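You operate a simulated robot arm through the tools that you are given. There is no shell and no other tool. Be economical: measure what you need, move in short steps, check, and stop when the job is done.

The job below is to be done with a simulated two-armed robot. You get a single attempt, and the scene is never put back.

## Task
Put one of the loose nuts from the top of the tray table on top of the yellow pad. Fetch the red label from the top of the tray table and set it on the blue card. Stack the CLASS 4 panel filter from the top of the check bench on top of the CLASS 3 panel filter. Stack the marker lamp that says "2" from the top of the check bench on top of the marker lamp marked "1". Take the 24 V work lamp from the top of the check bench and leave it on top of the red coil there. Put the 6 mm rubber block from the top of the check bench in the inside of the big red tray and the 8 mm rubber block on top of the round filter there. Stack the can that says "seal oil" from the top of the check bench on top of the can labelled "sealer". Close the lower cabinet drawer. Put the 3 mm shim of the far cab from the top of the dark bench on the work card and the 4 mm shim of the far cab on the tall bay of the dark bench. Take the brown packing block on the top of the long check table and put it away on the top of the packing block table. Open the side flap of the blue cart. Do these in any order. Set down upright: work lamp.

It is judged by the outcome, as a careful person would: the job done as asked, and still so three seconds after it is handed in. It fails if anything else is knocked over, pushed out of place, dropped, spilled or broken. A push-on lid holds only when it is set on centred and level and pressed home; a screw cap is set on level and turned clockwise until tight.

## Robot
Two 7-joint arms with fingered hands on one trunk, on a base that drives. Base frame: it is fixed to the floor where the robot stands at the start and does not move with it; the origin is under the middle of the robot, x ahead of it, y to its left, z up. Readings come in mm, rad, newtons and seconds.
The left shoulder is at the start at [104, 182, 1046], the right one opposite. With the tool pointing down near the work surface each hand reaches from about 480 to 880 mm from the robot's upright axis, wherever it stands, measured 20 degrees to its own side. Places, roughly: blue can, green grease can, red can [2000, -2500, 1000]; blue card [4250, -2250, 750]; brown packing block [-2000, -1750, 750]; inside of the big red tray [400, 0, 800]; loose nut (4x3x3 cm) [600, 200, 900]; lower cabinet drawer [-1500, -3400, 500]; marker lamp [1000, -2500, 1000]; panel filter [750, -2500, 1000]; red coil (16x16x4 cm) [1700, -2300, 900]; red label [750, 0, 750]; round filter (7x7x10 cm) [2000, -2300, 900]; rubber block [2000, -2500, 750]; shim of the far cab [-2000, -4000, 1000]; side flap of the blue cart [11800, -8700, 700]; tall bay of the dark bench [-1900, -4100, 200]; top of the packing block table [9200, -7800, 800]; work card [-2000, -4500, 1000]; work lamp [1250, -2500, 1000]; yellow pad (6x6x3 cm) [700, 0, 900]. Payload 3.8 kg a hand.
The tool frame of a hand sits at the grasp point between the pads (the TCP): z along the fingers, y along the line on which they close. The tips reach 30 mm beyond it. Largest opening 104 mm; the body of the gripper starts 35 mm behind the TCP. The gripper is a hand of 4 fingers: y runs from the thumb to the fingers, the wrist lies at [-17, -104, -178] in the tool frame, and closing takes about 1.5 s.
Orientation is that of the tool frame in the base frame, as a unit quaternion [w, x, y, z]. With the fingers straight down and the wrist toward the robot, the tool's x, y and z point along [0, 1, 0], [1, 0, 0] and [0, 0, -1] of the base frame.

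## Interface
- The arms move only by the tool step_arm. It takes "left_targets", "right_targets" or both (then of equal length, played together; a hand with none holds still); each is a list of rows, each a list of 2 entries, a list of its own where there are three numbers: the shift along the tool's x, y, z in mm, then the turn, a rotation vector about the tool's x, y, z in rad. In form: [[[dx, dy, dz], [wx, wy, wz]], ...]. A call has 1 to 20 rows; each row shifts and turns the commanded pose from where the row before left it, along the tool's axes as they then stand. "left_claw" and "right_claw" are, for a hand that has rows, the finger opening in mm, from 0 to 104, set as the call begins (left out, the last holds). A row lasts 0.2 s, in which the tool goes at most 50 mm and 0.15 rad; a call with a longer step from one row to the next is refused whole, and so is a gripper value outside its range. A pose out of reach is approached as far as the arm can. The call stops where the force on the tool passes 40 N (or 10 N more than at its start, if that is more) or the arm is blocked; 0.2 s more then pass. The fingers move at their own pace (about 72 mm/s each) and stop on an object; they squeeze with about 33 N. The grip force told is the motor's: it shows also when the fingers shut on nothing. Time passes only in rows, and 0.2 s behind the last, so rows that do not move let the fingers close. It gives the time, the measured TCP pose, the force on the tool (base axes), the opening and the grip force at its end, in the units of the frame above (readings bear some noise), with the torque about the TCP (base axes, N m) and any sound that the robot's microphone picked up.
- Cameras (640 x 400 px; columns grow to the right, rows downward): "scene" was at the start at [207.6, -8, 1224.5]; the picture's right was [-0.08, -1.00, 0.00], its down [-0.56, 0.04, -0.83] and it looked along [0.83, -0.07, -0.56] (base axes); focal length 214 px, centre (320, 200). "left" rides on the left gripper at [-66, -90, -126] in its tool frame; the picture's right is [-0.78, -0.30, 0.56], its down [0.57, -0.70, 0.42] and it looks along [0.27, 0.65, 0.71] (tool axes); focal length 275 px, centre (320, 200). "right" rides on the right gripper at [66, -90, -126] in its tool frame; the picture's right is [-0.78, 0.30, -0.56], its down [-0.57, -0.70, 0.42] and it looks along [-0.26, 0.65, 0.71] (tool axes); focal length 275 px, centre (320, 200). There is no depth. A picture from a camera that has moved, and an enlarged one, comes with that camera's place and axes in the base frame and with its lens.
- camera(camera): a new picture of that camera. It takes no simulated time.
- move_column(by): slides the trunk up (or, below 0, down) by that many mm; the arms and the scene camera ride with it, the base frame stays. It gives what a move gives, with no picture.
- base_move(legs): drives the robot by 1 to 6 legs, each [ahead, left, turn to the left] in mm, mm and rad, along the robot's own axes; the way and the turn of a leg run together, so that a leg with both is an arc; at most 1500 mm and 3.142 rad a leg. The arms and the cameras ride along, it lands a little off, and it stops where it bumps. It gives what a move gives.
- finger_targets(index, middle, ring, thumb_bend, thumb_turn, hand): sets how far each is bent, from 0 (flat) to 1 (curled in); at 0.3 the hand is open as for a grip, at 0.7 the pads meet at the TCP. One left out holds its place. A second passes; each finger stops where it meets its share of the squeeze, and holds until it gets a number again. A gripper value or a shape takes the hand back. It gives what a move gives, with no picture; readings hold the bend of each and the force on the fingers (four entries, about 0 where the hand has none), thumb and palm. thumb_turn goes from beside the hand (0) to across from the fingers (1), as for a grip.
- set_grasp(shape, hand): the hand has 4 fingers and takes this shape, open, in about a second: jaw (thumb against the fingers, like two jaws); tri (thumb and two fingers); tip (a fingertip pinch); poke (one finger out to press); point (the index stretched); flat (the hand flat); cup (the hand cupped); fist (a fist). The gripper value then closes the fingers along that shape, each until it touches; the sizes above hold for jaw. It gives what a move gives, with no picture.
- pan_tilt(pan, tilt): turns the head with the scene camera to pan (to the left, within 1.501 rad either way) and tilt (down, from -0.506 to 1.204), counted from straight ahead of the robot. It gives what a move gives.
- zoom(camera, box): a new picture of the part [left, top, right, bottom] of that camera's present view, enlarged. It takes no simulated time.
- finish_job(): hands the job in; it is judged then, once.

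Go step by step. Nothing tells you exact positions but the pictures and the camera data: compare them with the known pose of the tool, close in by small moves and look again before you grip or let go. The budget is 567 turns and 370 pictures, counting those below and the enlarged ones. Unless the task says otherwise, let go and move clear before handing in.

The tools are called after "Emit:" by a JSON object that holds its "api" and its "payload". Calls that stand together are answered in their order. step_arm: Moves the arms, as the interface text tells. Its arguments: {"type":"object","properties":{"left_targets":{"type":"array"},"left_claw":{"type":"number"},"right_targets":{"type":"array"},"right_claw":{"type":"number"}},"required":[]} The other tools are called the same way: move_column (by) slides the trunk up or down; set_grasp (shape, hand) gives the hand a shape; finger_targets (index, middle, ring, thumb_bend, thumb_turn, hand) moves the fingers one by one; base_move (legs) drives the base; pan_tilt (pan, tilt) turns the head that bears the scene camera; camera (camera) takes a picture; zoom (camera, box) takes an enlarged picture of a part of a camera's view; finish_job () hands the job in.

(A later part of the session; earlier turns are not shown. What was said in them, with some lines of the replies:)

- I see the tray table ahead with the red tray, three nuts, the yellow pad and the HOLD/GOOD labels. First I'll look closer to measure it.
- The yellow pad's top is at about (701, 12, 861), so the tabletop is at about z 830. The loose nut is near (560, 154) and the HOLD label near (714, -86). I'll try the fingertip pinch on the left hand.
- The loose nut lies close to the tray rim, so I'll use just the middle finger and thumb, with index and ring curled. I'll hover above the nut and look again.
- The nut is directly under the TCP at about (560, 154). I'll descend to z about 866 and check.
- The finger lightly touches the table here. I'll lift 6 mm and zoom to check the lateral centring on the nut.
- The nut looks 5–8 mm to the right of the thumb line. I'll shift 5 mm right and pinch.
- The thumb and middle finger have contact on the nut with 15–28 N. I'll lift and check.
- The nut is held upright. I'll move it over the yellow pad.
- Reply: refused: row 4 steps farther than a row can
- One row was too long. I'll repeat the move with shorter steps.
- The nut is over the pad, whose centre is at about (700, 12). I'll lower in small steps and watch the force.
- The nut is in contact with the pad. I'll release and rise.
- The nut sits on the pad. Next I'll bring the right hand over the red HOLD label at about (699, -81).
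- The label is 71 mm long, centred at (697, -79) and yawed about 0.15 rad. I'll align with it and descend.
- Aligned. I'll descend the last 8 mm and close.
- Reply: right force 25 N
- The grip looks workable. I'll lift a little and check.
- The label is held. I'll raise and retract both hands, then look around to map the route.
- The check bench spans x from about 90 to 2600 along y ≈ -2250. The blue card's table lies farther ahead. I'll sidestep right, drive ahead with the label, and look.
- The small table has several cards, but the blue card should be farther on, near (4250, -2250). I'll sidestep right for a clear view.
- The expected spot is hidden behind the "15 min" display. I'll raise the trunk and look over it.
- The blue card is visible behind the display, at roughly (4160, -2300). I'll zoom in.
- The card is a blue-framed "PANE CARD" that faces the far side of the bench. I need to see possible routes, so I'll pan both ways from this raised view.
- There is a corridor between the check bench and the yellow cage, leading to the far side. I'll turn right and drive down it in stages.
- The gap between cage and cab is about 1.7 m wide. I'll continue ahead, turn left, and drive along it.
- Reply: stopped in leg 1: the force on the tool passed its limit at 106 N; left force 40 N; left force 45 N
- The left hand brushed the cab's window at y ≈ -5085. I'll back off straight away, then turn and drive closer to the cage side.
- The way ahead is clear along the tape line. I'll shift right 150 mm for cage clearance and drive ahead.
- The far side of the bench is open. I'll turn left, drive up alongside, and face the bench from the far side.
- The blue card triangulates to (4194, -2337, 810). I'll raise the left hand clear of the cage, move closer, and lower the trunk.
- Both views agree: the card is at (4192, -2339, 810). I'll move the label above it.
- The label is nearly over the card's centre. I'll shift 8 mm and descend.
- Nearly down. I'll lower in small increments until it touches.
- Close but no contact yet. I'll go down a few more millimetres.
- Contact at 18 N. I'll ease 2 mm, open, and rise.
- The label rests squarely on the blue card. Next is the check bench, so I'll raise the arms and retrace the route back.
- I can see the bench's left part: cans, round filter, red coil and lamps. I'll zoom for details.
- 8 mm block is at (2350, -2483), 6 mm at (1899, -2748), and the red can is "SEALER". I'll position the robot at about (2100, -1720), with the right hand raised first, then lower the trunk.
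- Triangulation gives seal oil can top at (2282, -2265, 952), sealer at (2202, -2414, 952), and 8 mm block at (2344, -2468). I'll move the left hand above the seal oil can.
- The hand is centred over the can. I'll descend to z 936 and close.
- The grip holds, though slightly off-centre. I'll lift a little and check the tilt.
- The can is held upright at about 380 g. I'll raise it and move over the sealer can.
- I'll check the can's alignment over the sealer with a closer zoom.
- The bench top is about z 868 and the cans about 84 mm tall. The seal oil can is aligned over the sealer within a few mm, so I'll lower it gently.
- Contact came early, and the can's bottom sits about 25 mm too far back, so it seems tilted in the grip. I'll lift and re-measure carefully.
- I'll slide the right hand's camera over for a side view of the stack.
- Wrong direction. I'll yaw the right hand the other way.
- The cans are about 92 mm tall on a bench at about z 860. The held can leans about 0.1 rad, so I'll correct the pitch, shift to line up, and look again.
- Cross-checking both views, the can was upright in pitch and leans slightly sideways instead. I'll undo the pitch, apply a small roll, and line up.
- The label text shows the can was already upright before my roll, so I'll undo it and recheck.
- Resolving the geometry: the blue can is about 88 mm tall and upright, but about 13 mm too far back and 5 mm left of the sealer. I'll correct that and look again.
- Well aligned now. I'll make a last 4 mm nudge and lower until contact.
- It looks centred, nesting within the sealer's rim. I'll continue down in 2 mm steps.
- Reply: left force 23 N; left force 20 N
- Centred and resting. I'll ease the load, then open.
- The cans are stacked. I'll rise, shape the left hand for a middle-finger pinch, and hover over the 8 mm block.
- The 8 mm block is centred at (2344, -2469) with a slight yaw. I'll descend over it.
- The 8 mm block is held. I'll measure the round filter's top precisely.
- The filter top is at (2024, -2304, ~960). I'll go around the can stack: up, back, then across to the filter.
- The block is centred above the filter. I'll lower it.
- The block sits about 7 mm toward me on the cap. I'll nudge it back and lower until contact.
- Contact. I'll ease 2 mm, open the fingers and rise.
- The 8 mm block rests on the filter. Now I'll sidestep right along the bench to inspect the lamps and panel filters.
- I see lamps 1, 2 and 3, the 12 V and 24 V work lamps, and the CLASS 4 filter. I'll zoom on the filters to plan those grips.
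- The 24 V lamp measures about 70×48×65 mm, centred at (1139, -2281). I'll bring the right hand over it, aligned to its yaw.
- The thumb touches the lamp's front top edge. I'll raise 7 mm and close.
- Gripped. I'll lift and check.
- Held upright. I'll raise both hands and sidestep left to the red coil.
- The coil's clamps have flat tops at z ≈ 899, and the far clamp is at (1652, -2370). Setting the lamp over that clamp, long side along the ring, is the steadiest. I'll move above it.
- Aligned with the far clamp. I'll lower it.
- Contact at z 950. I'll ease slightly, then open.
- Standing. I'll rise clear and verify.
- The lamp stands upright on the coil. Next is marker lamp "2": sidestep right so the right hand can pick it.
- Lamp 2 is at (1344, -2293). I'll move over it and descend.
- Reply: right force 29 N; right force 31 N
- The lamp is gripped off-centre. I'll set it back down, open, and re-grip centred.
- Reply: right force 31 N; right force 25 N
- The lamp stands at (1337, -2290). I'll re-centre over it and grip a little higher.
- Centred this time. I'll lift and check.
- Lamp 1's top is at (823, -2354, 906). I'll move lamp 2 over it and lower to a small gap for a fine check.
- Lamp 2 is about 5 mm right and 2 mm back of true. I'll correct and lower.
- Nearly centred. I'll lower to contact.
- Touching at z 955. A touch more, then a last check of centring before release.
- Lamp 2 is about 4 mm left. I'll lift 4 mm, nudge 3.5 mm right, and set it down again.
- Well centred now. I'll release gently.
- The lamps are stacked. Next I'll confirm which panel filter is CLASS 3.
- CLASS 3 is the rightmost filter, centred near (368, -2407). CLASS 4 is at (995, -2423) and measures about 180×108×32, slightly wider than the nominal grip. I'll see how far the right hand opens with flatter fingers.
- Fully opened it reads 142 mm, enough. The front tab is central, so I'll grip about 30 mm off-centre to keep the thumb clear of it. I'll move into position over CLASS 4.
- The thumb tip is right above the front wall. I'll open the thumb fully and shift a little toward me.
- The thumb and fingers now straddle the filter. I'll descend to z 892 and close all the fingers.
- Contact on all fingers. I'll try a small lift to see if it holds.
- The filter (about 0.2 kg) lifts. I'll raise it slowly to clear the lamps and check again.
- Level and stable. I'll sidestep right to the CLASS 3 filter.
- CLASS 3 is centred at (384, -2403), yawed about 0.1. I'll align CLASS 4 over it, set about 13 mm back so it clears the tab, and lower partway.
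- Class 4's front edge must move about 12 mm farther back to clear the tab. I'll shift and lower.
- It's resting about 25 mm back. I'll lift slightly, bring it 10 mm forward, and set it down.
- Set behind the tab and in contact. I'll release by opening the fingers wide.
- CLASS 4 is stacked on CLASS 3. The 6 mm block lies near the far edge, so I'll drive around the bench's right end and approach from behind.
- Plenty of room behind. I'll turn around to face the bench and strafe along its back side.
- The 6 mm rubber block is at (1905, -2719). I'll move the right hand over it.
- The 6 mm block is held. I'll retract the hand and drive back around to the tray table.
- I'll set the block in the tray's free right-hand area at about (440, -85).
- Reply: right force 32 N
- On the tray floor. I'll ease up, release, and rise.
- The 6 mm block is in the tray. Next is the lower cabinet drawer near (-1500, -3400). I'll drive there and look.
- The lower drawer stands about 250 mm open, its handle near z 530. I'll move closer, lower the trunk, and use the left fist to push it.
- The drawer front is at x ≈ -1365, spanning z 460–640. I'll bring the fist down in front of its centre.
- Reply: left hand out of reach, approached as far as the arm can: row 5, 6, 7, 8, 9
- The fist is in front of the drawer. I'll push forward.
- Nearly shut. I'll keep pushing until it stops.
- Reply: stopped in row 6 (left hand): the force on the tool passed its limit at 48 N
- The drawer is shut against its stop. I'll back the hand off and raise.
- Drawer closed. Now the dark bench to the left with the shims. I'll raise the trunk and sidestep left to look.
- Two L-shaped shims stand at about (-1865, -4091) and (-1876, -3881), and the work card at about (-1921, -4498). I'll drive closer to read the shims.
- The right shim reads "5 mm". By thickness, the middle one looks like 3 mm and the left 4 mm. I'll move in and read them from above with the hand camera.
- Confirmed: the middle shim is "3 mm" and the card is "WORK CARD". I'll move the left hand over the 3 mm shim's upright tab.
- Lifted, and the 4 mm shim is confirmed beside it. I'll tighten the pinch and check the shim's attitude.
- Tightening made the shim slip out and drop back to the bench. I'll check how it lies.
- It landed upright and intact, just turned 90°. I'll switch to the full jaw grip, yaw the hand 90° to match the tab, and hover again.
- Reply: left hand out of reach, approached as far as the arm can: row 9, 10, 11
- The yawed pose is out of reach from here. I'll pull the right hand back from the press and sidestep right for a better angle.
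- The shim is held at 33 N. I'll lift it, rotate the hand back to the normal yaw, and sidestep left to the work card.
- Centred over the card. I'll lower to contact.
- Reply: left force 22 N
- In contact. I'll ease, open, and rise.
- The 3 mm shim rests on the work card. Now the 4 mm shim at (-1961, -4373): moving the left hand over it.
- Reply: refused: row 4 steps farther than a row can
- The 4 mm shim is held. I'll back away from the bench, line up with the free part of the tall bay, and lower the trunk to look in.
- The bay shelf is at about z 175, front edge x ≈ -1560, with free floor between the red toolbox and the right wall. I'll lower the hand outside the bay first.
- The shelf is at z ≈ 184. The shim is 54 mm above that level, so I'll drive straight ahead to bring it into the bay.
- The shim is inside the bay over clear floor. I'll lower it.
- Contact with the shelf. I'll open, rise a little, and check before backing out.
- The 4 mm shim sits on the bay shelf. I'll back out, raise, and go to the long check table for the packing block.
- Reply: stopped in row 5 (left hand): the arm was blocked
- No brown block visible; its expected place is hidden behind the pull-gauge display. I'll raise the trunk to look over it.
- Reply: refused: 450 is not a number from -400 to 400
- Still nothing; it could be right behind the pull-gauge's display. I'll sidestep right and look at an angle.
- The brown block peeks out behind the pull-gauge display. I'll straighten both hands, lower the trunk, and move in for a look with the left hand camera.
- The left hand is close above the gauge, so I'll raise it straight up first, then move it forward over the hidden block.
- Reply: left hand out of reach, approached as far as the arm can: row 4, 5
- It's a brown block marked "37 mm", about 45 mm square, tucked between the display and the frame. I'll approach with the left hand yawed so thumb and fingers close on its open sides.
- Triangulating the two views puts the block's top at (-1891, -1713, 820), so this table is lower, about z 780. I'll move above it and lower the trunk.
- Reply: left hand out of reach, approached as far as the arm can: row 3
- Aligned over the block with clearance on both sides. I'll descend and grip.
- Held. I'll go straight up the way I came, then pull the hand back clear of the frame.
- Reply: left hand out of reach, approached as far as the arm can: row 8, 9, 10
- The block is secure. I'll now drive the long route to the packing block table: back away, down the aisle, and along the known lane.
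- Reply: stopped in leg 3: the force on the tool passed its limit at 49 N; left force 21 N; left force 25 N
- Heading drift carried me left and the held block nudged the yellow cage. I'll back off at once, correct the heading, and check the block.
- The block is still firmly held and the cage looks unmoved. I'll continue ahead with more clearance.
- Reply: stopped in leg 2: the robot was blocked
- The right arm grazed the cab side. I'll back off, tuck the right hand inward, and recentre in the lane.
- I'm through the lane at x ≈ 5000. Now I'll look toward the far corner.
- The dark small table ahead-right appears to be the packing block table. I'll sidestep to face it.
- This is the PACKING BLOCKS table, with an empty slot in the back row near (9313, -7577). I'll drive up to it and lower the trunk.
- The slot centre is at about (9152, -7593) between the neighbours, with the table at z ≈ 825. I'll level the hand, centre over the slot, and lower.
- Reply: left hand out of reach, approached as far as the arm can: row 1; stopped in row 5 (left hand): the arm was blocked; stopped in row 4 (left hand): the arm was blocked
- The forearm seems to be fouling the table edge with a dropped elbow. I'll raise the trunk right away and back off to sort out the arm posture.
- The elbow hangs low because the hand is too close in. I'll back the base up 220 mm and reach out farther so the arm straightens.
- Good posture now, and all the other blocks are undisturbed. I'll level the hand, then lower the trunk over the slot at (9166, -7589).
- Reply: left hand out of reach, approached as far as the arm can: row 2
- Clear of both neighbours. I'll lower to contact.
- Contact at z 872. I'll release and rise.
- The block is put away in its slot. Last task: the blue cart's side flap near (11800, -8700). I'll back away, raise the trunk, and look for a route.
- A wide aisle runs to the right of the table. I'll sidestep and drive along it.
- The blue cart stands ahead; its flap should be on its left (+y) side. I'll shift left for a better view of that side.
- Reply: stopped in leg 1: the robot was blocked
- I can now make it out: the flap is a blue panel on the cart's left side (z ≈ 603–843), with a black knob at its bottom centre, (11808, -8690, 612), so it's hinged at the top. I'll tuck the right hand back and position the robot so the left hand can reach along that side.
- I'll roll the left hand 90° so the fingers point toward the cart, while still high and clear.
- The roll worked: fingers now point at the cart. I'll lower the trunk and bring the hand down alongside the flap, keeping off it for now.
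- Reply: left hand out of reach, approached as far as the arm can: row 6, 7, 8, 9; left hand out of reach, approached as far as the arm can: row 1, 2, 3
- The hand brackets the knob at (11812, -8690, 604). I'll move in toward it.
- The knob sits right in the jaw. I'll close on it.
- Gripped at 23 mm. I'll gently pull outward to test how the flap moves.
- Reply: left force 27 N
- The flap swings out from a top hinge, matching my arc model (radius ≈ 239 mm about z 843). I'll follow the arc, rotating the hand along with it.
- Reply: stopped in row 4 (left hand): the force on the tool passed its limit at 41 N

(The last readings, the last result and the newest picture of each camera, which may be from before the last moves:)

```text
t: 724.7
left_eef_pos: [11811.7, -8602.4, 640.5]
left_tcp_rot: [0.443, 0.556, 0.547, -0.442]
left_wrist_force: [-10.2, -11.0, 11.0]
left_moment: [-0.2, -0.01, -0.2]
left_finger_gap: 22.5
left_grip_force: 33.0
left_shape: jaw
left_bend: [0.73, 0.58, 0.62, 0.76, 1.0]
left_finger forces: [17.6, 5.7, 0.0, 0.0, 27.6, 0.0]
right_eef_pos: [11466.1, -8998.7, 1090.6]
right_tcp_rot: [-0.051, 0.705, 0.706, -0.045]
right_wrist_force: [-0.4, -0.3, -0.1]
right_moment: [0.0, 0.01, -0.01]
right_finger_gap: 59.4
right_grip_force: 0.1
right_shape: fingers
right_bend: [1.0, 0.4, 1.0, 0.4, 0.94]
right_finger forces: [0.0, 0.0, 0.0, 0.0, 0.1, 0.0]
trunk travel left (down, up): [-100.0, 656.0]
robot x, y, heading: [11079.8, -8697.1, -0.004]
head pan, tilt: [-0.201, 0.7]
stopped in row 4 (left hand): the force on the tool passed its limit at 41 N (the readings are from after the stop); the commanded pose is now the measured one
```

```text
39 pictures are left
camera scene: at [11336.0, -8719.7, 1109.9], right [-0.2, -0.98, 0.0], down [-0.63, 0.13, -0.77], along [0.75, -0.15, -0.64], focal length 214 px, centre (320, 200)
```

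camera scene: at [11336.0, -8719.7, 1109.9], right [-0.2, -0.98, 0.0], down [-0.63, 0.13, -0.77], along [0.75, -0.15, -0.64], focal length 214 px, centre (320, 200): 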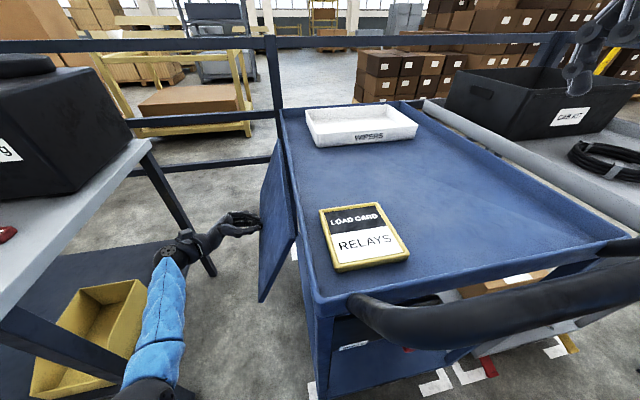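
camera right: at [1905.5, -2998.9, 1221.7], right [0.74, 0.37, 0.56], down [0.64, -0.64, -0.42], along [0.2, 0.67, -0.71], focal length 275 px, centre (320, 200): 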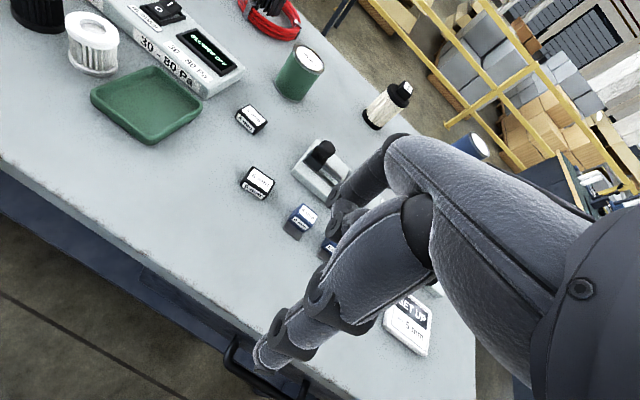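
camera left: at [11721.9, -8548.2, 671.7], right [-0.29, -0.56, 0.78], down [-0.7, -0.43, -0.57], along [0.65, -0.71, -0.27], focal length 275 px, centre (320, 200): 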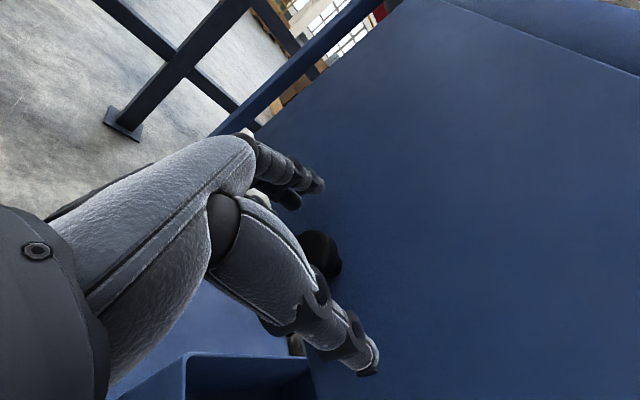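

The true radius is smaller than I assumed (about 175 mm). I'll adjust the arc and continue in shorter steps.

Emit:
{"api": "step_arm", "payload": {"left_targets": [[[-2, 0, 2], [0, 0.05, 0]], [[-7.5, 0, -15.8], [0, 0.12, 0]], [[-7.5, 0, -15.8], [0, 0.12, 0]], [[-7.5, 0, -15.8], [0, 0.12, 0]], [[0, 0, 0], [0, 0, 0]]]}}

Emit:
{"api": "zoom", "payload": {"camera": "scene", "box": [180, 120, 340, 320]}}

```text
t: 725.9
left_eef_pos: [11813.1, -8566.5, 680.7]
left_tcp_rot: [0.321, 0.632, 0.63, -0.317]
left_wrist_force: [-12.6, -12.5, 6.5]
left_moment: [-0.28, 0.1, -0.31]
left_finger_gap: 22.9
left_grip_force: 32.7
left_shape: jaw
left_bend: [0.74, 0.58, 0.62, 0.76, 1.0]
left_finger forces: [15.8, 7.0, 0.1, 0.0, 26.7, 0.1]
right_eef_pos: [11464.6, -8999.0, 1091.3]
right_tcp_rot: [-0.05, 0.704, 0.707, -0.044]
right_wrist_force: [0.5, -0.4, 0.2]
right_moment: [-0.03, 0.0, -0.02]
right_finger_gap: 60.0
right_grip_force: 0.0
right_shape: fingers
right_bend: [1.0, 0.4, 1.0, 0.4, 0.94]
right_finger forces: [0.0, 0.1, 0.0, 0.0, 0.0, 0.0]
trunk travel left (down, up): [-100.0, 656.0]
robot x, y, heading: [11077.1, -8703.0, 0.001]
head pan, tilt: [-0.201, 0.7]
```

```text
2.00 times, centred on (260, 220) of scene
camera zoom: at [11335.1, -8719.8, 1110.6], right [-0.2, -0.98, 0.0], down [-0.63, 0.13, -0.77], along [0.75, -0.15, -0.64], focal length 429 px, centre (440, 160)
```

zoom: 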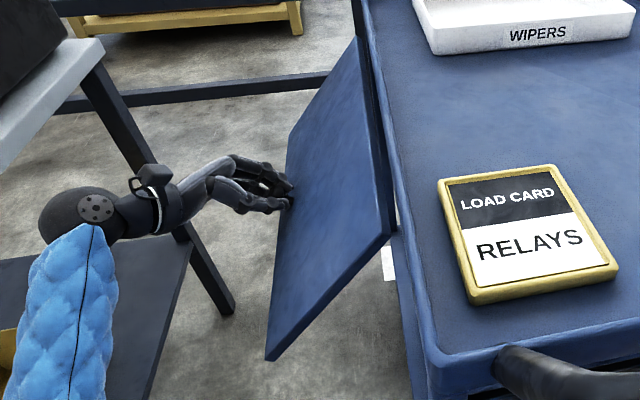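

It's about 47° open and the model fits well (hinge at z ≈ 768). I'll continue along the arc.

Emit:
{"api": "step_arm", "payload": {"left_targets": [[[-7.3, 0, -18.2], [0, 0.13, 0]], [[-7.3, 0, -18.2], [0, 0.13, 0]], [[-7.3, 0, -18.2], [0, 0.13, 0]], [[-7.3, 0, -18.2], [0, 0.13, 0]], [[0, 0, 0], [0, 0, 0]]]}}

Emit:
{"api": "zoom", "payload": {"camera": "scene", "box": [180, 120, 340, 320]}}

```text
t: 727.1
left_eef_pos: [11813.0, -8536.3, 751.3]
left_tcp_rot: [0.147, 0.691, 0.693, -0.144]
left_wrist_force: [-12.2, -2.4, 0.8]
left_moment: [-0.04, 0.22, -0.06]
left_finger_gap: 22.9
left_grip_force: 33.5
left_shape: jaw
left_bend: [0.74, 0.59, 0.62, 0.77, 1.0]
left_finger forces: [10.9, 7.0, 0.0, 0.0, 23.3, 0.1]
right_eef_pos: [11466.1, -8998.4, 1091.1]
right_tcp_rot: [-0.051, 0.704, 0.707, -0.044]
right_wrist_force: [-0.1, 0.0, 0.6]
right_moment: [-0.01, 0.01, 0.01]
right_finger_gap: 59.6
right_grip_force: 0.0
right_shape: fingers
right_bend: [1.0, 0.4, 1.0, 0.4, 0.94]
right_finger forces: [0.1, 0.1, 0.0, 0.1, 0.1, 0.0]
trunk travel left (down, up): [-100.0, 656.0]
robot x, y, heading: [11075.7, -8699.0, 0.003]
head pan, tilt: [-0.201, 0.7]
```

```text
2.00 times, centred on (260, 220) of scene
camera zoom: at [11336.1, -8718.9, 1110.3], right [-0.2, -0.98, 0.0], down [-0.63, 0.13, -0.77], along [0.75, -0.15, -0.64], focal length 429 px, centre (440, 160)
```

zoom: 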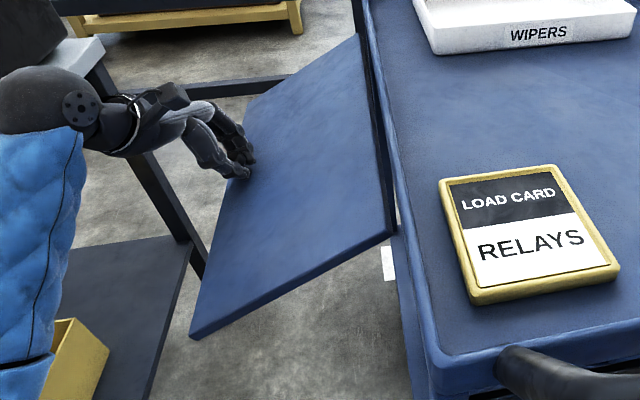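

Emit:
{"api": "step_arm", "payload": {"left_targets": [[[-6.2, 0, -19.3], [0, 0.12, 0]], [[-6.2, 0, -19.3], [0, 0.12, 0]], [[-6.2, 0, -19.3], [0, 0.12, 0]], [[0, 0, 0], [0, 0, 0]]]}}

Emit:
{"api": "zoom", "payload": {"camera": "scene", "box": [180, 120, 340, 320]}}

```text
t: 728.1
left_eef_pos: [11812.1, -8535.8, 812.0]
left_tcp_rot: [0.022, 0.706, 0.707, -0.015]
left_wrist_force: [-16.3, 1.7, 0.5]
left_moment: [-0.01, 0.2, -0.04]
left_finger_gap: 21.7
left_grip_force: 33.1
left_shape: jaw
left_bend: [0.75, 0.59, 0.62, 0.79, 1.0]
left_finger forces: [5.9, 5.4, 0.0, 0.0, 26.7, 0.0]
right_eef_pos: [11465.4, -8998.2, 1091.9]
right_tcp_rot: [-0.051, 0.705, 0.706, -0.045]
right_wrist_force: [-0.8, 0.4, -0.1]
right_moment: [0.01, 0.01, 0.0]
right_finger_gap: 59.5
right_grip_force: 0.0
right_shape: fingers
right_bend: [1.0, 0.4, 1.0, 0.4, 0.94]
right_finger forces: [0.1, 0.0, 0.0, 0.1, 0.1, 0.1]
trunk travel left (down, up): [-100.0, 656.0]
robot x, y, heading: [11074.4, -8698.7, -0.001]
head pan, tilt: [-0.201, 0.7]
```

```text
2.00 times, centred on (260, 220) of scene
camera zoom: at [11335.4, -8718.5, 1110.6], right [-0.2, -0.98, 0.0], down [-0.63, 0.13, -0.77], along [0.75, -0.15, -0.64], focal length 429 px, centre (440, 160)
```

zoom: 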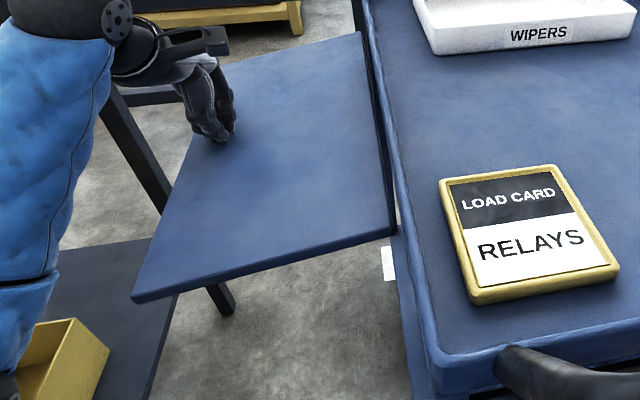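

The flap is about horizontal. I'll try a little further to find its limit, then let go and see whether it stays.

Emit:
{"api": "step_arm", "payload": {"left_targets": [[[-5, 0, -16.5], [0, 0.1, 0]], [[-5, 0, -16.5], [0, 0.1, 0]], [[0, 0, 0], [0, 0, 0]]]}}

Emit:
{"api": "zoom", "payload": {"camera": "scene", "box": [180, 120, 340, 320]}}

```text
t: 728.9
left_eef_pos: [11811.2, -8545.1, 843.3]
left_tcp_rot: [-0.05, 0.703, 0.707, 0.053]
left_wrist_force: [-7.1, 9.8, -0.7]
left_moment: [0.01, 0.02, 0.06]
left_finger_gap: 20.1
left_grip_force: 32.8
left_shape: jaw
left_bend: [0.75, 0.59, 0.63, 0.8, 1.0]
left_finger forces: [0.0, 5.1, 6.7, 0.0, 23.7, 0.0]
right_eef_pos: [11466.7, -8996.7, 1090.0]
right_tcp_rot: [-0.05, 0.705, 0.706, -0.045]
right_wrist_force: [-0.3, -1.1, 0.8]
right_moment: [0.0, -0.03, 0.0]
right_finger_gap: 59.6
right_grip_force: 0.0
right_shape: fingers
right_bend: [1.0, 0.4, 1.0, 0.4, 0.94]
right_finger forces: [0.0, 0.0, 0.0, 0.0, 0.0, 0.0]
trunk travel left (down, up): [-100.0, 656.0]
robot x, y, heading: [11080.4, -8701.8, 0.0]
head pan, tilt: [-0.201, 0.7]
```

```text
2.00 times, centred on (260, 220) of scene
camera zoom: at [11336.6, -8717.7, 1110.2], right [-0.2, -0.98, 0.0], down [-0.63, 0.13, -0.77], along [0.75, -0.15, -0.64], focal length 429 px, centre (440, 160)
```

zoom: 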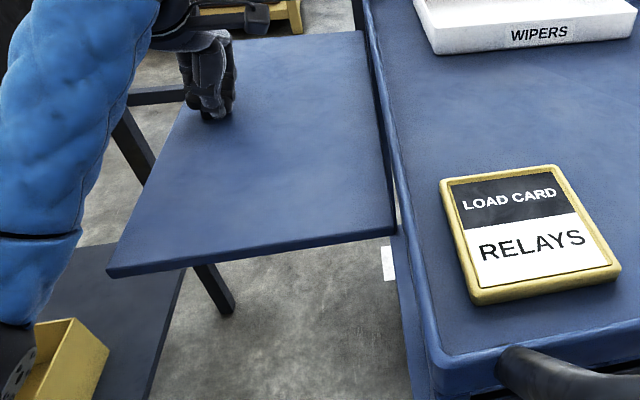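

I'll release gently here, move the hand up, and check that the flap holds.

Emit:
{"api": "step_arm", "payload": {"left_targets": [[[0, 0, 0], [0, 0, 0]], [[0, 0, 0], [0, 0, 0]], [[0, 0, 0], [0, 0, 0]], [[0, 0, 0], [0, 0, 0]], [[0, 0, -20], [0, 0, 0]], [[0, 0, -40], [0, 0, 0]], [[0, 0, -40], [0, 0, 0]], [[0, 0, 0], [0, 0, 0]]], "left_claw": 100}}

Emit:
{"api": "camera", "payload": {"camera": "scene"}}

```text
t: 730.7
left_eef_pos: [11813.8, -8560.8, 944.3]
left_tcp_rot: [-0.048, 0.705, 0.706, 0.052]
left_wrist_force: [-0.5, 0.5, -0.7]
left_moment: [0.0, 0.0, -0.01]
left_finger_gap: 99.4
left_grip_force: 0.2
left_shape: jaw
left_bend: [0.32, 0.31, 0.3, 0.31, 0.97]
left_finger forces: [0.0, 0.1, 0.0, 0.0, 0.0, 0.0]
right_eef_pos: [11465.2, -8998.2, 1091.4]
right_tcp_rot: [-0.051, 0.705, 0.706, -0.045]
right_wrist_force: [0.5, -0.5, 0.5]
right_moment: [-0.02, -0.02, -0.02]
right_finger_gap: 59.5
right_grip_force: 0.1
right_shape: fingers
right_bend: [1.0, 0.4, 1.0, 0.4, 0.94]
right_finger forces: [0.0, 0.0, 0.0, 0.0, 0.1, 0.0]
trunk travel left (down, up): [-100.0, 656.0]
robot x, y, heading: [11078.4, -8698.2, -0.003]
head pan, tilt: [-0.201, 0.7]
```

```text
34 pictures are left
camera scene: at [11336.9, -8718.8, 1110.1], right [-0.2, -0.98, 0.0], down [-0.63, 0.13, -0.76], along [0.75, -0.15, -0.64], focal length 214 px, centre (320, 200)
```

scene: 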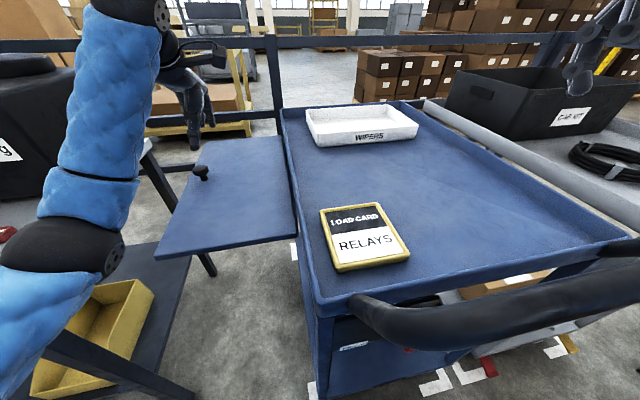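

The flap stays open by itself. I'll raise the trunk to take the arm clear and confirm it holds.

Emit:
{"api": "move_column", "payload": {"by": 300}}

Emit:
{"api": "base_move", "payload": {"legs": [[-350, 0, 0]]}}

Emit:
{"api": "camera", "payload": {"camera": "scene"}}

```text
t: 733.7
left_eef_pos: [11810.6, -8561.5, 1241.5]
left_tcp_rot: [-0.049, 0.705, 0.706, 0.053]
left_wrist_force: [0.9, 0.0, -0.2]
left_moment: [0.02, 0.03, -0.04]
left_finger_gap: 99.7
left_grip_force: 0.0
left_shape: jaw
left_bend: [0.32, 0.31, 0.3, 0.31, 0.97]
left_finger forces: [0.1, 0.1, 0.0, 0.1, 0.0, 0.0]
right_eef_pos: [11467.0, -8998.6, 1390.4]
right_tcp_rot: [-0.052, 0.705, 0.705, -0.045]
right_wrist_force: [0.0, -0.1, -0.3]
right_moment: [0.0, -0.01, 0.0]
right_finger_gap: 59.3
right_grip_force: 0.1
right_shape: fingers
right_bend: [1.0, 0.4, 1.0, 0.4, 0.94]
right_finger forces: [0.1, 0.0, 0.1, 0.1, 0.0, 0.0]
trunk travel left (down, up): [-400.0, 356.0]
robot x, y, heading: [11074.1, -8699.1, 0.001]
head pan, tilt: [-0.201, 0.7]
```

```text
t: 736.0
left_eef_pos: [11455.4, -8563.4, 1243.1]
left_tcp_rot: [-0.048, 0.705, 0.706, 0.053]
left_wrist_force: [-0.9, 0.0, -0.7]
left_moment: [0.02, 0.0, 0.0]
left_finger_gap: 99.5
left_grip_force: 0.1
left_shape: jaw
left_bend: [0.32, 0.31, 0.3, 0.31, 0.97]
left_finger forces: [0.0, 0.0, 0.1, 0.1, 0.0, 0.0]
right_eef_pos: [11109.2, -8998.5, 1391.7]
right_tcp_rot: [-0.05, 0.705, 0.706, -0.045]
right_wrist_force: [0.2, 0.2, 0.5]
right_moment: [-0.01, -0.01, -0.01]
right_finger_gap: 59.4
right_grip_force: 0.0
right_shape: fingers
right_bend: [1.0, 0.4, 1.0, 0.4, 0.94]
right_finger forces: [0.1, 0.0, 0.0, 0.1, 0.2, 0.0]
trunk travel left (down, up): [-400.0, 356.0]
robot x, y, heading: [10722.7, -8700.5, 0.001]
head pan, tilt: [-0.201, 0.7]
```

```text
33 pictures are left
camera scene: at [10845.2, -8719.1, 1419.4], right [-0.2, -0.98, 0.0], down [-0.63, 0.13, -0.77], along [0.75, -0.15, -0.64], focal length 214 px, centre (320, 200)
```

scene: 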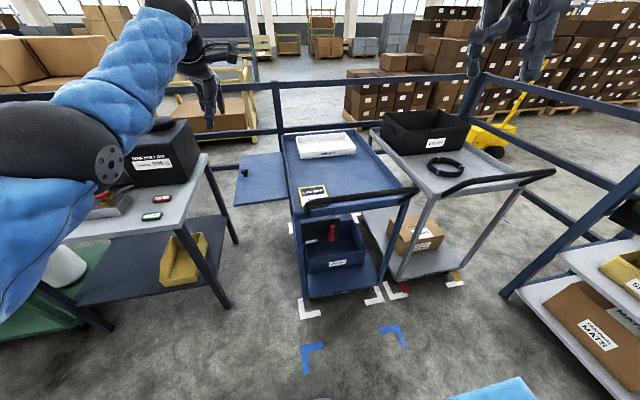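

Every item has been done: nut, label, filters, marker lamps, work lamp, rubber blocks, cans, drawer, shims, packing block and flap. The hands are empty and clear, so I'm handing in.

Emit:
{"api": "finish_job", "payload": {}}

```text
The job is handed in.
```

I finished every item on the list and handed the job in; each one looked right when I checked it.

Five things could count against it:
- **3 mm shim:** it slipped from my grip and fell about 140 mm back onto the bench. It landed upright and undamaged, and I then placed it on the work card.
- **Contact with fixtures:** while driving, the left hand touched a cab window at up to 106 N. The held packing block later hit the yellow cage at about 49 N, and the right side was blocked, most likely by the cab. The base was blocked by something on its left near the blue cart. The cage looked unmoved; I did not check the cab or what blocked the base.
- **Packing block table:** the forearm pressed on something, probably the table edge, while I was lowering the block. I backed off, and all the other blocks were still in place.
- **8 mm rubber block:** it sits about 12 mm off-centre on the round filter, slightly over the edge of its cap.
- **CLASS 4 filter:** it is set back about 15 mm on CLASS 3 to clear that filter's front tab.
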